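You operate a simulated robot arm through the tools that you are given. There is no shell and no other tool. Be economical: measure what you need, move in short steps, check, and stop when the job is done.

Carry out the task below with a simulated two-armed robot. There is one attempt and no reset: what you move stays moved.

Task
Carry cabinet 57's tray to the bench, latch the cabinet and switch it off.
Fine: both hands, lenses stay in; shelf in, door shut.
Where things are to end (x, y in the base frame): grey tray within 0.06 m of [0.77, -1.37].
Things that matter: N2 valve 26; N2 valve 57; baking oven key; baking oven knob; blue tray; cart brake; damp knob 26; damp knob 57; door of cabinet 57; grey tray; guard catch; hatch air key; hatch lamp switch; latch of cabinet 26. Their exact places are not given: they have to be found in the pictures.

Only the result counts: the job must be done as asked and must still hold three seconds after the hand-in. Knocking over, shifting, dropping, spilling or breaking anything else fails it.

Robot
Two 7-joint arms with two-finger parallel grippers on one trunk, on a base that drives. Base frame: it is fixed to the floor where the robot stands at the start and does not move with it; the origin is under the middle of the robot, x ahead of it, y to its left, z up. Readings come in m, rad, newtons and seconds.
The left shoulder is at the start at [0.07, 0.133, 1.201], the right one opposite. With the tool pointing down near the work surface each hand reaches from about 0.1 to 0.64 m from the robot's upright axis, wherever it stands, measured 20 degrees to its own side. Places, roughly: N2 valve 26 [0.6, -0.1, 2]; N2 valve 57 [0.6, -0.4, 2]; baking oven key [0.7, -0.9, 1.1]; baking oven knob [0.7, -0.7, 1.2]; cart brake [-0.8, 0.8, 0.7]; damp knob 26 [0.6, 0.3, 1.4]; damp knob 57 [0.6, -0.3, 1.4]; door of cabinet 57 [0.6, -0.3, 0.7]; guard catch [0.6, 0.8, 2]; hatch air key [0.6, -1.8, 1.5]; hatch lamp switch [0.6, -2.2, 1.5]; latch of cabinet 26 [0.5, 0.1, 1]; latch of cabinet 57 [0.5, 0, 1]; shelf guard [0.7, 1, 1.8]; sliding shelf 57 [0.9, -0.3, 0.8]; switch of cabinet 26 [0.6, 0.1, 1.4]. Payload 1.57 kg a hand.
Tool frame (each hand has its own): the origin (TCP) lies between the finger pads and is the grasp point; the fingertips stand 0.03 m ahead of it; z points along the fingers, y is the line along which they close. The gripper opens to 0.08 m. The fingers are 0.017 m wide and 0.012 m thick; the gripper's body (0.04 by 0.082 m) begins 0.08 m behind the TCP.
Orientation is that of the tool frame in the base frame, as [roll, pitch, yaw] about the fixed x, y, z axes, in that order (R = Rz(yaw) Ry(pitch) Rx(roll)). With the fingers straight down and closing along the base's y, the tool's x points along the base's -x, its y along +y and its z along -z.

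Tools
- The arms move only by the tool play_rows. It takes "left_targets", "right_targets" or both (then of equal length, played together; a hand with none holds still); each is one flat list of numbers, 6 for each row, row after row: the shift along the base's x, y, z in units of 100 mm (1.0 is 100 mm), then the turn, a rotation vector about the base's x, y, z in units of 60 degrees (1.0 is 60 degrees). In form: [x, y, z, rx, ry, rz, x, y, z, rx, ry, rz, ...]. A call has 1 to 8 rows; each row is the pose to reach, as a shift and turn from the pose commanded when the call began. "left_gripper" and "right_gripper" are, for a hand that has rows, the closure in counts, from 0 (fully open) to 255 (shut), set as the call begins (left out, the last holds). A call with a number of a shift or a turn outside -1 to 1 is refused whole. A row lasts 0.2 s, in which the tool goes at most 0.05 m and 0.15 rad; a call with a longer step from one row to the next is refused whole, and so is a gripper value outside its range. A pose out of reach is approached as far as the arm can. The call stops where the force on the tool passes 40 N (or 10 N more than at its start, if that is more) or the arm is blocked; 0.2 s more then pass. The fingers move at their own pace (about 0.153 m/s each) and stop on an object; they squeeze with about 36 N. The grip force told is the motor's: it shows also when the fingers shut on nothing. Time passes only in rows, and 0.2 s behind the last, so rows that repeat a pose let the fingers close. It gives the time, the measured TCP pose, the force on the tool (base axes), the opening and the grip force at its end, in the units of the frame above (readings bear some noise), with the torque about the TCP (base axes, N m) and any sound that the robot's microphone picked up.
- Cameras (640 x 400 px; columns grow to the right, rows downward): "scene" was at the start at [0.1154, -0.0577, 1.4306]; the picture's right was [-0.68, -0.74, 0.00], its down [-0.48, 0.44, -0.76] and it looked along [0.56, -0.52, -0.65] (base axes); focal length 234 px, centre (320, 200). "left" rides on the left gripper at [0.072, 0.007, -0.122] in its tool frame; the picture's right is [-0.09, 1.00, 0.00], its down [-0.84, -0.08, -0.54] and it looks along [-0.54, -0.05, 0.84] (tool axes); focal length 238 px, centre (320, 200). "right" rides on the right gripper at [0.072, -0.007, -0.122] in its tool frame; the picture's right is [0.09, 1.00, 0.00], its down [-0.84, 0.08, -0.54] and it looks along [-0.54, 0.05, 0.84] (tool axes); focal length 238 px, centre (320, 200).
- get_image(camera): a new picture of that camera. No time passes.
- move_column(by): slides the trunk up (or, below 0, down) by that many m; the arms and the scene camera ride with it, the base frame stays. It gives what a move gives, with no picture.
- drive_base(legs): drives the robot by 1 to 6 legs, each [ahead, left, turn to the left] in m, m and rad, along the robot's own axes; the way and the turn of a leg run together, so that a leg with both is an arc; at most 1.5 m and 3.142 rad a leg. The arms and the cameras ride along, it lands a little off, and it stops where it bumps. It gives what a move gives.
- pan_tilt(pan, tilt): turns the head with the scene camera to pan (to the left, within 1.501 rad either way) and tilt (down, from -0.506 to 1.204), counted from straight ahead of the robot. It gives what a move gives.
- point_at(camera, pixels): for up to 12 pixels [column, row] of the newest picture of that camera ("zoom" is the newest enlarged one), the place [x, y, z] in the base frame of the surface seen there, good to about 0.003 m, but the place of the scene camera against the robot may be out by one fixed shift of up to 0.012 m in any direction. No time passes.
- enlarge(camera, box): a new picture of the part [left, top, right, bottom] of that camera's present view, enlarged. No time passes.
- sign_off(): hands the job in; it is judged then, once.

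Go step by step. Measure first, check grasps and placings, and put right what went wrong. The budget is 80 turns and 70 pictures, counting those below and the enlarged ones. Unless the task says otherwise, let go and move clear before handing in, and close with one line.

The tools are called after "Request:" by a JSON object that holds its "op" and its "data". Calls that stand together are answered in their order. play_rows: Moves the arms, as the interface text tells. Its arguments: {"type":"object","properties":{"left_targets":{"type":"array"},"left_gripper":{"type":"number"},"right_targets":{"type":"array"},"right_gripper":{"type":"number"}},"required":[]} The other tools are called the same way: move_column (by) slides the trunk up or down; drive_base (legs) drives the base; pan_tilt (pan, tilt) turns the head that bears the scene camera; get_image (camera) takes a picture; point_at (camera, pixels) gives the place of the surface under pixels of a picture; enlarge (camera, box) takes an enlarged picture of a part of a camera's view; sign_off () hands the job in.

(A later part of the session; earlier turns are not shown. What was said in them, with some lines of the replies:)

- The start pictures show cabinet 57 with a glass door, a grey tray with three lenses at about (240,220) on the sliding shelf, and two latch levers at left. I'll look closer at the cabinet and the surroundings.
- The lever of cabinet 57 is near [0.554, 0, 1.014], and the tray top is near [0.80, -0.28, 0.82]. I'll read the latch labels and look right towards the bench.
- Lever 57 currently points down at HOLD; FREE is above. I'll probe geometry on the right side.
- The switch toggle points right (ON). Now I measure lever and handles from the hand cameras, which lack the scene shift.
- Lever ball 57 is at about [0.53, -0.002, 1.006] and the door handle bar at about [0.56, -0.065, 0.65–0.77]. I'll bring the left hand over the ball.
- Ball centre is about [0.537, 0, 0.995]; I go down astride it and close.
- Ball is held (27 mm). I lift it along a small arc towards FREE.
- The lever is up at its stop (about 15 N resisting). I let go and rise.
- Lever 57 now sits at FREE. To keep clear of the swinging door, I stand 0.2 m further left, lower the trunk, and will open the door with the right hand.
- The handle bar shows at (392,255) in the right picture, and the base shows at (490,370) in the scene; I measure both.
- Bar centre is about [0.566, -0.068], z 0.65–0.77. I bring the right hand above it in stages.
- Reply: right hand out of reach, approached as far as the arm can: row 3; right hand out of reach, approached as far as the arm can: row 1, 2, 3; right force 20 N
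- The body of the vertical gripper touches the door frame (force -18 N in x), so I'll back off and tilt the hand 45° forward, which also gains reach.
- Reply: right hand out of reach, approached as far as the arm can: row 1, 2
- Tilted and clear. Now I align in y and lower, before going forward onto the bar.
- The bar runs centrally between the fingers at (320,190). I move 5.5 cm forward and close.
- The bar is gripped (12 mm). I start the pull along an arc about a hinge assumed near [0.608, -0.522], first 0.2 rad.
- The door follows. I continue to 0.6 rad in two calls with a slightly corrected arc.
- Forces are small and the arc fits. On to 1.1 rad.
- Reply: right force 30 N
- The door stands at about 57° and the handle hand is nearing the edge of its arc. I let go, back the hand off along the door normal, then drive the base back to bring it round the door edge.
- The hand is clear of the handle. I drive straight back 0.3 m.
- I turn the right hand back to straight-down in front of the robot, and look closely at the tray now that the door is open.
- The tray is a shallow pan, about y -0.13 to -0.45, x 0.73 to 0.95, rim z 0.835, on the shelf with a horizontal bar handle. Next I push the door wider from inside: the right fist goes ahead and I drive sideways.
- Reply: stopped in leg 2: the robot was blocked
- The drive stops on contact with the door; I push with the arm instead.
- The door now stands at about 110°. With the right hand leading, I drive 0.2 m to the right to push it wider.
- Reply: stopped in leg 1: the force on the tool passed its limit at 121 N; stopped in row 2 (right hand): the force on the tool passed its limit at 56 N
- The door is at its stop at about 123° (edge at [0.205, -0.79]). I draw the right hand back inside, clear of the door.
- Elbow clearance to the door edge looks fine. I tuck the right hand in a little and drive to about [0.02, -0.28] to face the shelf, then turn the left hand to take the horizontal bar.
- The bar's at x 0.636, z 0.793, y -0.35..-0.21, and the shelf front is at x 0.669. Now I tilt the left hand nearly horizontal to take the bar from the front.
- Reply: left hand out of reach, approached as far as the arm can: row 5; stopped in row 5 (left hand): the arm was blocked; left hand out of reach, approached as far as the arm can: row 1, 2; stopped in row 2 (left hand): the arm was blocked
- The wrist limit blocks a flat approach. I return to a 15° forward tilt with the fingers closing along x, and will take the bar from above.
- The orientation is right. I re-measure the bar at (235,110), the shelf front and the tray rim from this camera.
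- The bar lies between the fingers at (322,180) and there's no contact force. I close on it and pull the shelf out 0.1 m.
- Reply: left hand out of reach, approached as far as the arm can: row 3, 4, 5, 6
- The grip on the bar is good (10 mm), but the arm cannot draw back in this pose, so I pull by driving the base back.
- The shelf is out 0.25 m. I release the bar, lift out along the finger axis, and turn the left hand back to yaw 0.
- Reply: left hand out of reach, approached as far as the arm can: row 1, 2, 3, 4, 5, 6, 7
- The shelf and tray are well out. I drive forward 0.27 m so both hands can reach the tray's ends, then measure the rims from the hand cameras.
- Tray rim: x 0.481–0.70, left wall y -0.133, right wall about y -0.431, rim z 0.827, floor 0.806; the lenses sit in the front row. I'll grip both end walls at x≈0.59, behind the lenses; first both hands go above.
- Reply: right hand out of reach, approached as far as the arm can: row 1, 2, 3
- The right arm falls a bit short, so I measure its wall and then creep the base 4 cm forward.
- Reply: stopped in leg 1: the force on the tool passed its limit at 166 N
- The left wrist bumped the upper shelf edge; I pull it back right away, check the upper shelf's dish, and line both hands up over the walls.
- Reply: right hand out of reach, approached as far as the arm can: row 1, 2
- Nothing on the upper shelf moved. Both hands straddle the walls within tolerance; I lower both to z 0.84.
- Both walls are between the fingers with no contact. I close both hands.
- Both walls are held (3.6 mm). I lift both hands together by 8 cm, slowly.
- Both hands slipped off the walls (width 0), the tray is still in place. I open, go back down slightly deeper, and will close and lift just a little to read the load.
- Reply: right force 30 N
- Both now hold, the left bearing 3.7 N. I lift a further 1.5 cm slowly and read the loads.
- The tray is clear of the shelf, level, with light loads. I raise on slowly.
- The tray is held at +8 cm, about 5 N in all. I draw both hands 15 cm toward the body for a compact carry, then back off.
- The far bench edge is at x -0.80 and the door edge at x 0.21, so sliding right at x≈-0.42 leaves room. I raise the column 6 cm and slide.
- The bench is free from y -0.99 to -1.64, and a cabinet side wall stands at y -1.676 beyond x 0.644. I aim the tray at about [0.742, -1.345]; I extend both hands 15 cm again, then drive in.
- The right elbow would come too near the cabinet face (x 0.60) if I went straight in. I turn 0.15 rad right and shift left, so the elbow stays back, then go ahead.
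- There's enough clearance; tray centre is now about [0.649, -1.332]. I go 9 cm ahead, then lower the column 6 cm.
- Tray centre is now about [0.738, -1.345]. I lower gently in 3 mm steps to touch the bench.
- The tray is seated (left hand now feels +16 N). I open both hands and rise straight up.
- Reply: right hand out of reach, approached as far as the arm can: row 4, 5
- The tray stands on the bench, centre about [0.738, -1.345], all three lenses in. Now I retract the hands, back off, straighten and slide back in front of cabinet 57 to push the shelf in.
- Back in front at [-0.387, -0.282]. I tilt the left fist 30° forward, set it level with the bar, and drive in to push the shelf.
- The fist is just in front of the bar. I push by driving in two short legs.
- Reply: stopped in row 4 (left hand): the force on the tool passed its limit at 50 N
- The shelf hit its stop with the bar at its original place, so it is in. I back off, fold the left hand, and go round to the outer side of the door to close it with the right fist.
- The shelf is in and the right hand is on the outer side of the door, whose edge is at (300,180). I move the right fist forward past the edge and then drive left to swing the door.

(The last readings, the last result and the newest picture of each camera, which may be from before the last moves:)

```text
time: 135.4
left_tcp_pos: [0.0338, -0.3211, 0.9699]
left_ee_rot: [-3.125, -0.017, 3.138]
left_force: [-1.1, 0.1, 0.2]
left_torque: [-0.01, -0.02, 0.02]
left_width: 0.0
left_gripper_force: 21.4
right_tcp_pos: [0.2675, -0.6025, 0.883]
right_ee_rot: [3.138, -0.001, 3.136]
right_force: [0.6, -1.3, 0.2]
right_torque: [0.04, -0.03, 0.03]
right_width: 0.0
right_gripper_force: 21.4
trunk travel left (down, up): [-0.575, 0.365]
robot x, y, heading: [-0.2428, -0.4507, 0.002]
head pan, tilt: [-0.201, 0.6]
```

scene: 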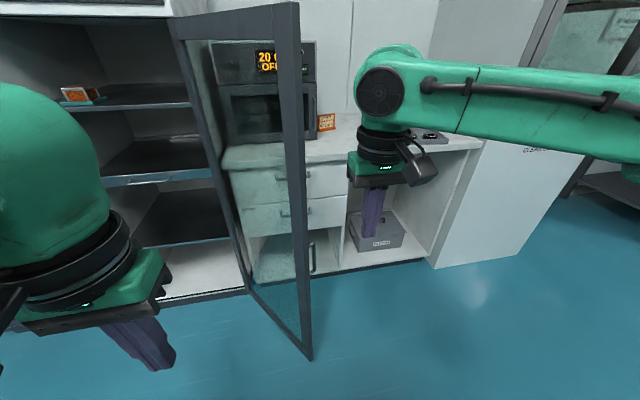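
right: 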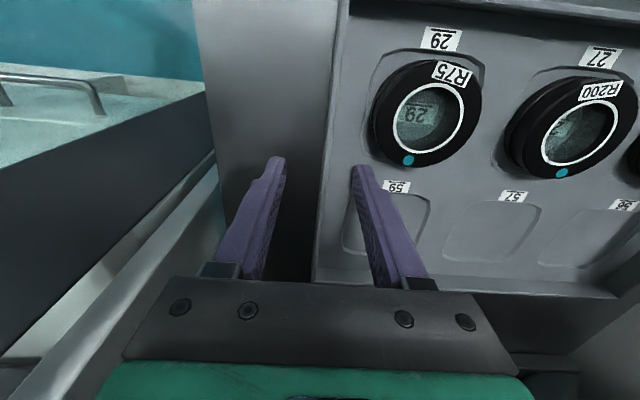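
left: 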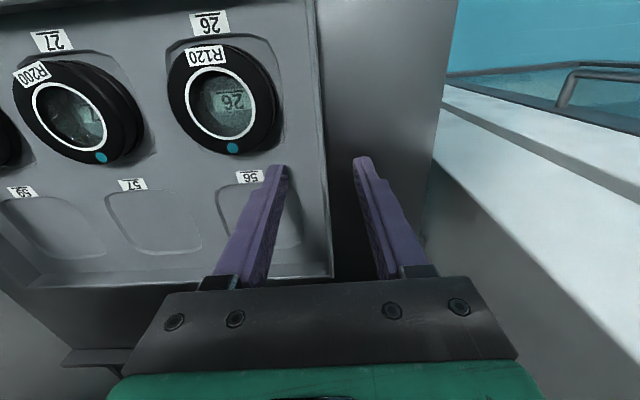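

The door swings freely. I go on left 0.37 m in two legs, then push it home going forward.

Request:
{"op": "drive_base", "data": {"legs": [[0, 0.2, 0], [0, 0.17, 0]]}}

Request:
{"op": "get_image", "data": {"camera": "scene"}}

Request:
{"op": "point_at", "data": {"camera": "scene", "pixels": [[250, 150], [200, 200], [300, 100], [220, 250]]}}

```text
time: 138.1
left_tcp_pos: [0.0335, 0.0482, 0.969]
left_ee_rot: [-3.125, -0.016, 3.138]
left_force: [0.1, -0.1, -0.2]
left_torque: [0.01, -0.01, -0.03]
left_width: 0.0001
left_gripper_force: 21.6
right_tcp_pos: [0.2657, -0.2339, 0.8829]
right_ee_rot: [3.139, 0.0, 3.139]
right_force: [0.4, 0.6, 0.1]
right_torque: [0.03, 0.0, -0.02]
right_width: 0.0001
right_gripper_force: 21.4
trunk travel left (down, up): [-0.575, 0.365]
robot x, y, heading: [-0.2427, -0.0797, 0.009]
head pan, tilt: [-0.201, 0.6]
```

```text
4 pictures are left
```

scene: 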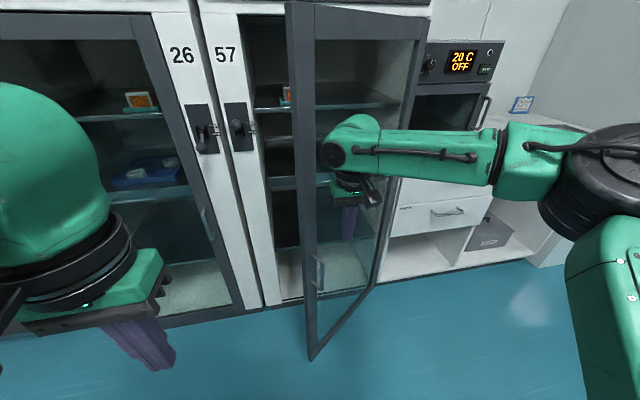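

```text
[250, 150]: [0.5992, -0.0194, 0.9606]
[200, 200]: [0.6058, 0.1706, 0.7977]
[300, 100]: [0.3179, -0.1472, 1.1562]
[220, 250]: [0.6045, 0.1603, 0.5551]
```

Door is at about 37°. I drive forward to close it and finish with an arm push.

Request:
{"op": "drive_base", "data": {"legs": [[0.15, 0, 0], [0.12, 0, 0]]}}

Request:
{"op": "play_rows", "data": {"right_targets": [0.1, 0, 0, 0, 0, 0, 0.2, 0, 0, 0, 0, 0, 0.3, 0, 0, 0, 0, 0, 0.4, 0, 0, 0, 0, 0, 0.5, 0, 0, 0, 0, 0, 0.6, 0, 0, 0, 0, 0]}}

```text
time: 140.3
left_tcp_pos: [0.3034, 0.0497, 0.9707]
left_ee_rot: [-3.124, -0.018, 3.141]
left_force: [0.4, 0.1, 0.5]
left_torque: [-0.01, -0.03, -0.01]
left_width: 0.0
left_gripper_force: 21.3
right_tcp_pos: [0.5352, -0.2319, 0.8825]
right_ee_rot: [3.137, -0.001, 3.14]
right_force: [-0.7, 1.0, 0.6]
right_torque: [0.02, 0.0, 0.0]
right_width: 0.0
right_gripper_force: 21.3
trunk travel left (down, up): [-0.575, 0.365]
robot x, y, heading: [0.0233, -0.0791, 0.004]
head pan, tilt: [-0.201, 0.6]
```

```text
time: 141.7
left_tcp_pos: [0.2966, 0.054, 0.9718]
left_ee_rot: [-3.118, -0.009, 3.139]
left_force: [-0.5, 0.0, 0.3]
left_torque: [0.01, 0.03, -0.02]
left_width: 0.0
left_gripper_force: 21.0
right_tcp_pos: [0.5604, -0.2407, 0.8856]
right_ee_rot: [-3.141, 0.008, -3.141]
right_force: [-0.2, -0.6, -0.1]
right_torque: [-0.01, -0.05, -0.01]
right_width: 0.0
right_gripper_force: 21.8
right hand out of reach, approached as far as the arm can: row 3, 4, 5, 6
trunk travel left (down, up): [-0.575, 0.365]
robot x, y, heading: [0.0202, -0.0776, -0.0]
head pan, tilt: [-0.201, 0.6]
```

Request:
{"op": "drive_base", "data": {"legs": [[0.03, 0, 0]]}}

Request:
{"op": "enlarge", "data": {"camera": "scene", "box": [160, 0, 480, 340]}}

Request:
{"op": "point_at", "data": {"camera": "zoom", "pixels": [[205, 190], [215, 260], [235, 310], [150, 190], [250, 60]]}}

```text
time: 142.4
left_tcp_pos: [0.2986, 0.0517, 0.9732]
left_ee_rot: [-3.125, -0.006, 3.136]
left_force: [-1.1, -0.3, -0.7]
left_torque: [0.02, 0.02, 0.02]
left_width: 0.0002
left_gripper_force: 21.3
right_tcp_pos: [0.5603, -0.2416, 0.8865]
right_ee_rot: [3.141, 0.005, -3.13]
right_force: [0.5, -0.7, 0.1]
right_torque: [0.0, 0.01, 0.0]
right_width: 0.0
right_gripper_force: 21.2
trunk travel left (down, up): [-0.575, 0.365]
robot x, y, heading: [0.029, -0.0806, 0.003]
head pan, tilt: [-0.201, 0.6]
stopped in leg 1: the robot was blocked; the commanded pose is now the measured one
```

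```text
1.18 times, centred on (320, 170) of scene
```

zoom: 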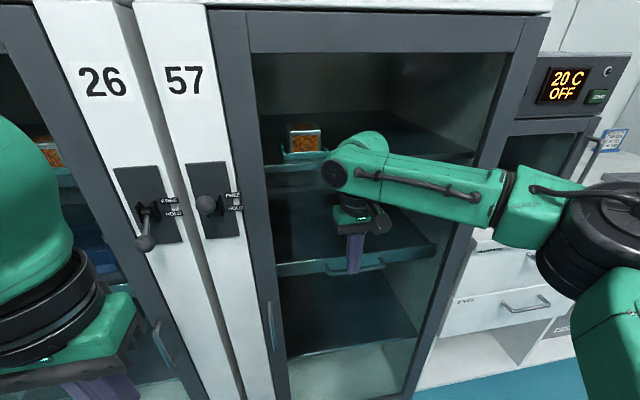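

```text
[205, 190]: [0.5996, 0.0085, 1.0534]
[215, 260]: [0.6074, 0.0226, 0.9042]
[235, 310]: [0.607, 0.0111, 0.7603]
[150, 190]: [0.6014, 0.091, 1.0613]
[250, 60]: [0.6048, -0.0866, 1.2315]
```

The door is shut (frame at x 0.605 as at the start). I withdraw the right hand, raise the column 0.16 m, and bring the left hand over lever ball 57.

Request:
{"op": "play_rows", "data": {"right_targets": [-0.25, 0, 0, 0, 0, 0, -0.5, 0, 0, 0, 0, 0, -0.75, 0, 0, 0, 0, 0, -1, 0, 0, 0, 0, 0]}}

Request:
{"op": "move_column", "data": {"by": 0.17}}

Request:
{"op": "play_rows", "data": {"left_targets": [0.3, -0.13, 0, 0, 0, 0, 0.6, -0.27, 0, 0, 0, 0, 0.9, -0.4, 0, 0, 0, 0, 1, -0.4, 0, 0, 0, 0], "left_gripper": 50}}

Request:
{"op": "play_rows", "data": {"left_targets": [0.35, -0.05, 0, 0, 0, 0, 0.7, -0.1, 0, 0, 0, 0, 1, -0.13, 0, 0, 0, 0, 1, -0.13, 0, 0, 0, 0]}}

```text
time: 143.4
left_tcp_pos: [0.3093, 0.0499, 0.9704]
left_ee_rot: [-3.123, -0.015, 3.141]
left_force: [-1.0, -0.2, 0.0]
left_torque: [-0.01, -0.02, -0.01]
left_width: 0.0004
left_gripper_force: 21.4
right_tcp_pos: [0.4683, -0.2437, 0.8784]
right_ee_rot: [3.14, -0.007, -3.136]
right_force: [0.4, 0.2, 0.0]
right_torque: [0.03, -0.03, -0.02]
right_width: 0.0001
right_gripper_force: 21.1
trunk travel left (down, up): [-0.575, 0.365]
robot x, y, heading: [0.0272, -0.0777, 0.003]
head pan, tilt: [-0.201, 0.6]
```

```text
time: 145.4
left_tcp_pos: [0.31, 0.0499, 1.14]
left_ee_rot: [-3.124, -0.017, 3.139]
left_force: [-0.9, 0.0, -0.1]
left_torque: [0.02, -0.04, -0.03]
left_width: 0.0
left_gripper_force: 21.5
right_tcp_pos: [0.4717, -0.2436, 1.048]
right_ee_rot: [3.14, -0.008, -3.136]
right_force: [-0.1, -0.1, 0.0]
right_torque: [-0.01, -0.01, -0.01]
right_width: 0.0003
right_gripper_force: 21.1
trunk travel left (down, up): [-0.745, 0.195]
robot x, y, heading: [0.0296, -0.0786, 0.001]
head pan, tilt: [-0.201, 0.6]
```

```text
time: 146.4
left_tcp_pos: [0.4099, 0.0108, 1.1384]
left_ee_rot: [-3.122, -0.018, 3.138]
left_force: [-0.7, -0.2, 0.3]
left_torque: [0.0, -0.02, -0.01]
left_width: 0.0643
left_gripper_force: 0.1
right_tcp_pos: [0.4704, -0.2431, 1.0487]
right_ee_rot: [3.14, -0.009, -3.135]
right_force: [-0.4, 0.2, -0.1]
right_torque: [0.01, 0.0, -0.01]
right_width: 0.0
right_gripper_force: 21.1
trunk travel left (down, up): [-0.745, 0.195]
robot x, y, heading: [0.0321, -0.078, 0.002]
head pan, tilt: [-0.201, 0.6]
```

```text
time: 147.4
left_tcp_pos: [0.5112, -0.0031, 1.1411]
left_ee_rot: [-3.124, -0.016, 3.139]
left_force: [0.2, 0.2, -0.7]
left_torque: [0.0, -0.04, 0.03]
left_width: 0.0641
left_gripper_force: 0.1
right_tcp_pos: [0.4703, -0.2437, 1.0494]
right_ee_rot: [3.14, -0.008, -3.133]
right_force: [-0.3, -0.3, 0.4]
right_torque: [0.01, -0.03, -0.02]
right_width: 0.0
right_gripper_force: 21.7
trunk travel left (down, up): [-0.745, 0.195]
robot x, y, heading: [0.036, -0.0741, 0.008]
head pan, tilt: [-0.201, 0.6]
```

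I go down astride the ball, grip it, and swing it down to HOLD.

Request:
{"op": "play_rows", "data": {"left_targets": [0.26, 0.02, -0.2, 0, 0, 0, 0.26, 0.02, -0.6, 0, 0, 0, 0.26, 0.02, -0.92, 0, 0, 0, 0.26, 0.02, -0.92, 0, 0, 0]}}

Request:
{"op": "play_rows", "data": {"left_targets": [0, 0, 0, 0, 0, 0, 0, 0, 0, 0, 0, 0, 0, 0, 0, 0, 0, 0], "left_gripper": 255}}

Request:
{"op": "play_rows", "data": {"left_targets": [-0.03, 0, -0.13, 0, 0, 0, -0.05, 0, -0.26, 0, 0, 0, -0.03, 0, -0.4, 0, 0, 0, 0, 0, -0.54, 0, 0, 0, 0, 0, -0.54, 0, 0, 0]}}

```text
time: 148.4
left_tcp_pos: [0.5357, -0.0002, 1.0467]
left_ee_rot: [-3.124, -0.017, 3.138]
left_force: [-0.1, 0.7, -0.7]
left_torque: [-0.02, 0.0, -0.01]
left_width: 0.0643
left_gripper_force: 0.0
right_tcp_pos: [0.4714, -0.2444, 1.0494]
right_ee_rot: [3.138, -0.01, -3.135]
right_force: [-0.5, 0.1, 0.5]
right_torque: [-0.03, -0.02, 0.02]
right_width: 0.0
right_gripper_force: 21.2
trunk travel left (down, up): [-0.745, 0.195]
robot x, y, heading: [0.0323, -0.0758, 0.004]
head pan, tilt: [-0.201, 0.6]
```

```text
time: 149.2
left_tcp_pos: [0.5354, -0.0004, 1.0467]
left_ee_rot: [-3.124, -0.019, 3.136]
left_force: [-0.9, -1.0, -2.2]
left_torque: [-0.04, -0.07, -0.04]
left_width: 0.0272
left_gripper_force: 37.8
right_tcp_pos: [0.4705, -0.2448, 1.0482]
right_ee_rot: [3.139, -0.009, -3.134]
right_force: [0.8, 0.6, -0.9]
right_torque: [0.0, 0.02, -0.01]
right_width: 0.0
right_gripper_force: 21.0
trunk travel left (down, up): [-0.745, 0.195]
robot x, y, heading: [0.0318, -0.0767, 0.005]
head pan, tilt: [-0.201, 0.6]
```

```text
time: 150.4
left_tcp_pos: [0.5303, -0.0012, 0.9963]
left_ee_rot: [-3.125, -0.015, 3.137]
left_force: [-13.1, -0.3, 11.0]
left_torque: [0.04, -0.91, 0.0]
left_width: 0.027
left_gripper_force: 37.5
right_tcp_pos: [0.4655, -0.2441, 1.0503]
right_ee_rot: [3.141, -0.004, -3.134]
right_force: [0.3, 1.1, 0.2]
right_torque: [0.03, 0.0, -0.01]
right_width: 0.0
right_gripper_force: 21.0
trunk travel left (down, up): [-0.745, 0.195]
robot x, y, heading: [0.0321, -0.0788, 0.006]
head pan, tilt: [-0.201, 0.6]
```

Lever pressed to its lower stop (11 N). I let go, rise and withdraw; then raise the column, shift right and tilt the right hand to view the switch.

Request:
{"op": "play_rows", "data": {"left_targets": [0, 0, 0, 0, 0, 0, 0, 0, 0, 0, 0, 0, 0, 0, 0.4, 0, 0, 0, -0.1, 0, 0.8, 0, 0, 0, -0.5, 0, 1, 0, 0, 0, -1, 0, 1, 0, 0, 0], "left_gripper": 50}}

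Request:
{"op": "move_column", "data": {"by": 0.19}}

Request:
{"op": "drive_base", "data": {"legs": [[-0.03, -0.22, 0]]}}

Request:
{"op": "play_rows", "data": {"right_targets": [-0.15, -0.1, 0.16, 0, -0.125, 0, -0.3, -0.2, 0.33, 0, -0.25, 0, -0.45, -0.3, 0.5, 0, -0.375, 0, -0.6, -0.4, 0.66, 0, -0.5, 0, -0.7, -0.5, 0.83, 0, -0.625, 0, -0.7, -0.5, 1, 0, -0.75, 0], "right_gripper": 255}}

Request:
{"op": "get_image", "data": {"camera": "right"}}

```text
time: 151.8
left_tcp_pos: [0.4336, 0.0003, 1.0937]
left_ee_rot: [-3.125, -0.017, 3.138]
left_force: [0.3, -0.4, 0.9]
left_torque: [-0.01, -0.02, 0.04]
left_width: 0.0646
left_gripper_force: 0.0
right_tcp_pos: [0.4697, -0.243, 1.049]
right_ee_rot: [3.14, -0.007, -3.135]
right_force: [-0.2, 0.2, -0.3]
right_torque: [0.01, -0.02, -0.03]
right_width: 0.0001
right_gripper_force: 21.1
trunk travel left (down, up): [-0.745, 0.195]
robot x, y, heading: [0.0324, -0.0778, 0.006]
head pan, tilt: [-0.201, 0.6]
```

```text
time: 153.8
left_tcp_pos: [0.4359, -0.0, 1.2831]
left_ee_rot: [-3.125, -0.018, 3.138]
left_force: [0.2, 0.4, 0.5]
left_torque: [-0.01, 0.0, -0.02]
left_width: 0.0643
left_gripper_force: 0.1
right_tcp_pos: [0.4705, -0.2439, 1.2398]
right_ee_rot: [3.14, -0.008, -3.134]
right_force: [0.3, -0.8, -1.4]
right_torque: [-0.01, 0.0, -0.01]
right_width: 0.0
right_gripper_force: 21.2
trunk travel left (down, up): [-0.935, 0.005]
robot x, y, heading: [0.0287, -0.0792, 0.006]
head pan, tilt: [-0.201, 0.6]
```

```text
time: 155.6
left_tcp_pos: [0.4072, -0.2157, 1.282]
left_ee_rot: [-3.12, -0.018, 3.139]
left_force: [0.9, 0.8, -0.1]
left_torque: [-0.03, 0.01, 0.01]
left_width: 0.0645
left_gripper_force: 0.0
right_tcp_pos: [0.444, -0.4585, 1.2396]
right_ee_rot: [-3.14, -0.006, -3.131]
right_force: [0.0, -0.1, -0.4]
right_torque: [-0.02, -0.01, 0.0]
right_width: 0.0001
right_gripper_force: 21.8
trunk travel left (down, up): [-0.935, 0.005]
robot x, y, heading: [0.0068, -0.302, 0.002]
head pan, tilt: [-0.201, 0.6]
```

```text
time: 156.9
left_tcp_pos: [0.4006, -0.2167, 1.2865]
left_ee_rot: [-3.123, -0.012, 3.14]
left_force: [0.6, -0.6, -0.5]
left_torque: [-0.01, -0.04, -0.02]
left_width: 0.0641
left_gripper_force: 0.0
right_tcp_pos: [0.4124, -0.5203, 1.3938]
right_ee_rot: [-3.132, 0.781, -3.127]
right_force: [-0.7, 0.0, 0.3]
right_torque: [0.02, -0.02, -0.01]
right_width: 0.0
right_gripper_force: 21.4
right hand out of reach, approached as far as the arm can: row 4, 5, 6
trunk travel left (down, up): [-0.935, 0.005]
robot x, y, heading: [0.0042, -0.297, 0.007]
head pan, tilt: [-0.201, 0.6]
```

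```text
2 pictures are left
```

right: 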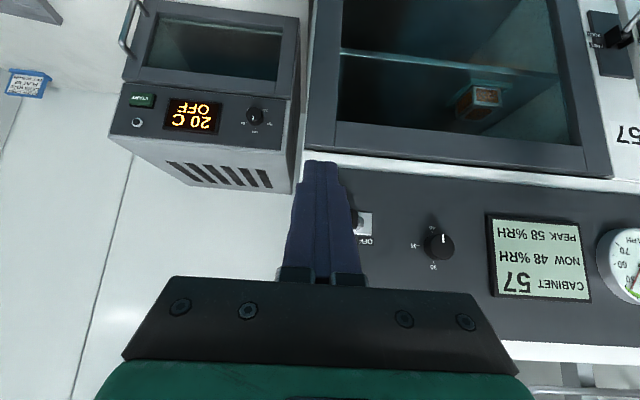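

The toggle shows at about (357,220), just beside the fingers. I measure it, the panel and the knob.

Request:
{"op": "point_at", "data": {"camera": "right", "pixels": [[354, 216], [356, 224], [363, 222], [368, 232], [367, 214], [440, 243], [400, 220], [365, 240], [352, 230]]}}

```text
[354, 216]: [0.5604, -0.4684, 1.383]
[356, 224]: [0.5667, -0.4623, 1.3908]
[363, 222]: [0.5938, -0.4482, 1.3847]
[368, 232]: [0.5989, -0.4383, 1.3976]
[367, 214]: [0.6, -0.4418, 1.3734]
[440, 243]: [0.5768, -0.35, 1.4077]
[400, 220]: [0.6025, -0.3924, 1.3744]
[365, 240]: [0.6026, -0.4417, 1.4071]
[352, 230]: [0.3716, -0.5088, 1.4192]
```

Toggle tip is at [0.562, -0.466, 1.388], the panel at x 0.60. I advance the closed fingers beside it at y -0.52.

Request:
{"op": "play_rows", "data": {"right_targets": [0.3, 0, 0, 0, 0, 0, 0.6, 0, 0, 0, 0, 0, 0.9, 0, 0, 0, 0, 0]}}

Request:
{"op": "play_rows", "data": {"right_targets": [0.25, 0, 0.03, 0, 0, 0, 0.5, 0, 0.06, 0, 0, 0, 0.5, 0, 0.06, 0, 0, 0]}}

```text
time: 157.8
left_tcp_pos: [0.4072, -0.2204, 1.2842]
left_ee_rot: [-3.124, -0.017, 3.14]
left_force: [-0.2, -0.3, 0.3]
left_torque: [-0.02, -0.01, -0.01]
left_width: 0.0642
left_gripper_force: 0.0
right_tcp_pos: [0.5086, -0.5246, 1.391]
right_ee_rot: [-3.136, 0.777, -3.13]
right_force: [1.0, -0.3, 0.2]
right_torque: [0.02, -0.01, 0.01]
right_width: 0.0002
right_gripper_force: 20.9
trunk travel left (down, up): [-0.935, 0.005]
robot x, y, heading: [0.0063, -0.298, 0.01]
head pan, tilt: [-0.201, 0.6]
```

```text
time: 158.6
left_tcp_pos: [0.4078, -0.2203, 1.2834]
left_ee_rot: [-3.123, -0.018, 3.14]
left_force: [-0.3, -1.0, -0.5]
left_torque: [0.01, -0.02, -0.01]
left_width: 0.0643
left_gripper_force: 0.1
right_tcp_pos: [0.5595, -0.5234, 1.3985]
right_ee_rot: [-3.135, 0.777, -3.129]
right_force: [-0.1, 0.3, 0.5]
right_torque: [-0.01, -0.03, -0.01]
right_width: 0.0001
right_gripper_force: 21.4
trunk travel left (down, up): [-0.935, 0.005]
robot x, y, heading: [0.003, -0.2981, 0.006]
head pan, tilt: [-0.201, 0.6]
```

Request:
{"op": "play_rows", "data": {"right_targets": [0, 0.25, 0, 0, 0, 0, 0, 0.45, 0, 0, 0, 0, 0, 0.6, 0, 0, 0, 0, 0, 0.75, 0, 0, 0, 0, 0, 0.88, 0, 0, 0, 0, 0, 0.93, 0, 0, 0, 0]}}

```text
time: 159.8
left_tcp_pos: [0.405, -0.2323, 1.2852]
left_ee_rot: [-3.131, -0.015, 3.136]
left_force: [0.6, 0.5, 0.0]
left_torque: [-0.1, 0.0, -0.01]
left_width: 0.0644
left_gripper_force: 0.0
right_tcp_pos: [0.556, -0.4648, 1.3984]
right_ee_rot: [-3.127, 0.777, 3.123]
right_force: [-3.7, -41.7, 1.5]
right_torque: [-0.36, -0.01, -0.77]
right_width: 0.0003
right_gripper_force: 21.2
trunk travel left (down, up): [-0.935, 0.005]
robot x, y, heading: [0.0068, -0.2993, -0.003]
head pan, tilt: [-0.201, 0.6]
stopped in row 6 (right hand): the force on the tool passed its limit at 44 N (the readings are from after the stop); the commanded pose is now the measured one
5 turns are left
```

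It stopped at 42 N with the finger near the toggle's root. I back off slightly, retreat 1.5 cm so the finger bears on the tip, and push again, then check the lamp.

Request:
{"op": "play_rows", "data": {"right_targets": [0, -0.25, 0, 0, 0, 0, -0.14, -0.25, -0.04, 0, 0, 0, -0.14, 0, -0.04, 0, 0, 0, -0.14, 0.15, -0.04, 0, 0, 0, -0.14, 0.3, -0.04, 0, 0, 0, -0.14, 0.42, -0.04, 0, 0, 0, -0.14, 0.5, -0.04, 0, 0, 0]}}

Request:
{"op": "enlarge", "data": {"camera": "scene", "box": [160, 20, 480, 240]}}

```text
time: 160.8
left_tcp_pos: [0.4087, -0.2343, 1.2852]
left_ee_rot: [-3.132, -0.02, 3.132]
left_force: [0.2, 0.1, 0.2]
left_torque: [-0.09, -0.01, 0.0]
left_width: 0.0644
left_gripper_force: 0.1
right_tcp_pos: [0.5506, -0.4609, 1.3966]
right_ee_rot: [-3.12, 0.779, 3.099]
right_force: [4.5, -48.0, 0.9]
right_torque: [-0.74, -0.08, -1.32]
right_width: 0.0
right_gripper_force: 21.0
trunk travel left (down, up): [-0.935, 0.005]
robot x, y, heading: [0.0014, -0.3029, -0.001]
head pan, tilt: [-0.201, 0.6]
stopped in row 5 (right hand): the force on the tool passed its limit at 58 N (the readings are from after the stop); the commanded pose is now the measured one
```

```text
1.82 times, centred on (320, 130) of scene
4 turns are left
```

zoom: 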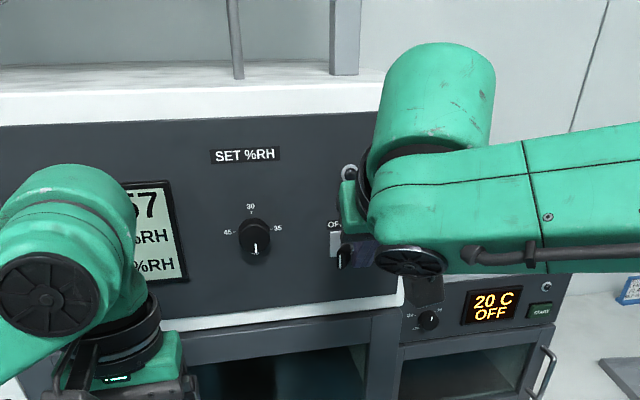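

The lamp at (347,172) is now dark and the toggle cap points left to OFF, at its stop. I withdraw the right hand, back the base off and take a last picture.

Request:
{"op": "play_rows", "data": {"right_targets": [0, -0.3, 0, 0, 0, 0, -0.3, -0.4, 0, 0, 0, 0, -0.65, -0.4, 0, 0, 0, 0, -1, -0.4, 0, 0, 0, 0]}}

Request:
{"op": "drive_base", "data": {"legs": [[-0.3, 0, 0]]}}

Request:
{"op": "pan_tilt", "data": {"pan": 0.15, "tilt": 0.5}}

Request:
{"op": "get_image", "data": {"camera": "scene"}}

```text
time: 161.8
left_tcp_pos: [0.406, -0.2247, 1.2852]
left_ee_rot: [-3.124, -0.017, 3.134]
left_force: [-0.4, 0.2, 0.9]
left_torque: [-0.03, -0.03, 0.01]
left_width: 0.0643
left_gripper_force: 0.1
right_tcp_pos: [0.4464, -0.4795, 1.3978]
right_ee_rot: [-3.122, 0.786, 3.128]
right_force: [-0.8, 0.0, 0.2]
right_torque: [-0.03, -0.04, -0.02]
right_width: 0.0
right_gripper_force: 21.1
trunk travel left (down, up): [-0.935, 0.005]
robot x, y, heading: [0.0041, -0.2972, 0.0]
head pan, tilt: [-0.201, 0.6]
```

```text
time: 163.8
left_tcp_pos: [0.1113, -0.2254, 1.2823]
left_ee_rot: [-3.123, -0.021, 3.13]
left_force: [0.4, -0.2, 0.0]
left_torque: [-0.02, 0.0, -0.01]
left_width: 0.0644
left_gripper_force: 0.1
right_tcp_pos: [0.1513, -0.4818, 1.3959]
right_ee_rot: [-3.122, 0.783, 3.125]
right_force: [1.7, 1.0, -0.4]
right_torque: [0.0, 0.01, -0.02]
right_width: 0.0001
right_gripper_force: 21.1
trunk travel left (down, up): [-0.935, 0.005]
robot x, y, heading: [-0.2975, -0.3009, -0.009]
head pan, tilt: [-0.201, 0.6]
```

```text
time: 164.7
left_tcp_pos: [0.1081, -0.2249, 1.283]
left_ee_rot: [-3.125, -0.018, 3.131]
left_force: [-0.6, -0.6, 0.1]
left_torque: [-0.03, 0.0, -0.04]
left_width: 0.0641
left_gripper_force: 0.1
right_tcp_pos: [0.1469, -0.4821, 1.3983]
right_ee_rot: [-3.122, 0.787, 3.125]
right_force: [0.6, 0.0, -0.5]
right_torque: [-0.01, 0.01, 0.03]
right_width: 0.0
right_gripper_force: 21.0
trunk travel left (down, up): [-0.935, 0.005]
robot x, y, heading: [-0.2944, -0.2979, -0.011]
head pan, tilt: [0.15, 0.499]
```

```text
0 pictures are left
3 turns are left
```

scene: 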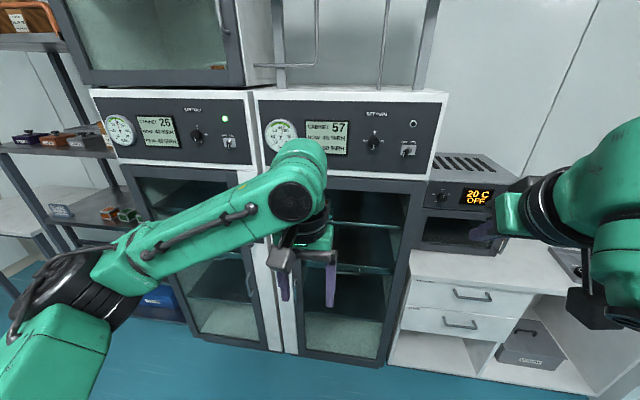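

Lamp 57 at (413,124) is dark while lamp 26 is still lit, and the door is shut. The lever was taken to its HOLD stop, and both hands are clear, so I hand in.

Request:
{"op": "sign_off", "data": {}}

```text
The job is handed in.
```

The job is handed in: the grey tray, with all three lenses in it, stands on the bench at about [0.74, -1.345], roughly 0.04 m from the target. In cabinet 57 the shelf is in, the door is shut, the lever is down at HOLD, and the switch is off with its lamp dark. I judged HOLD from the lever reaching its lower stop; no picture after that shows it clearly.
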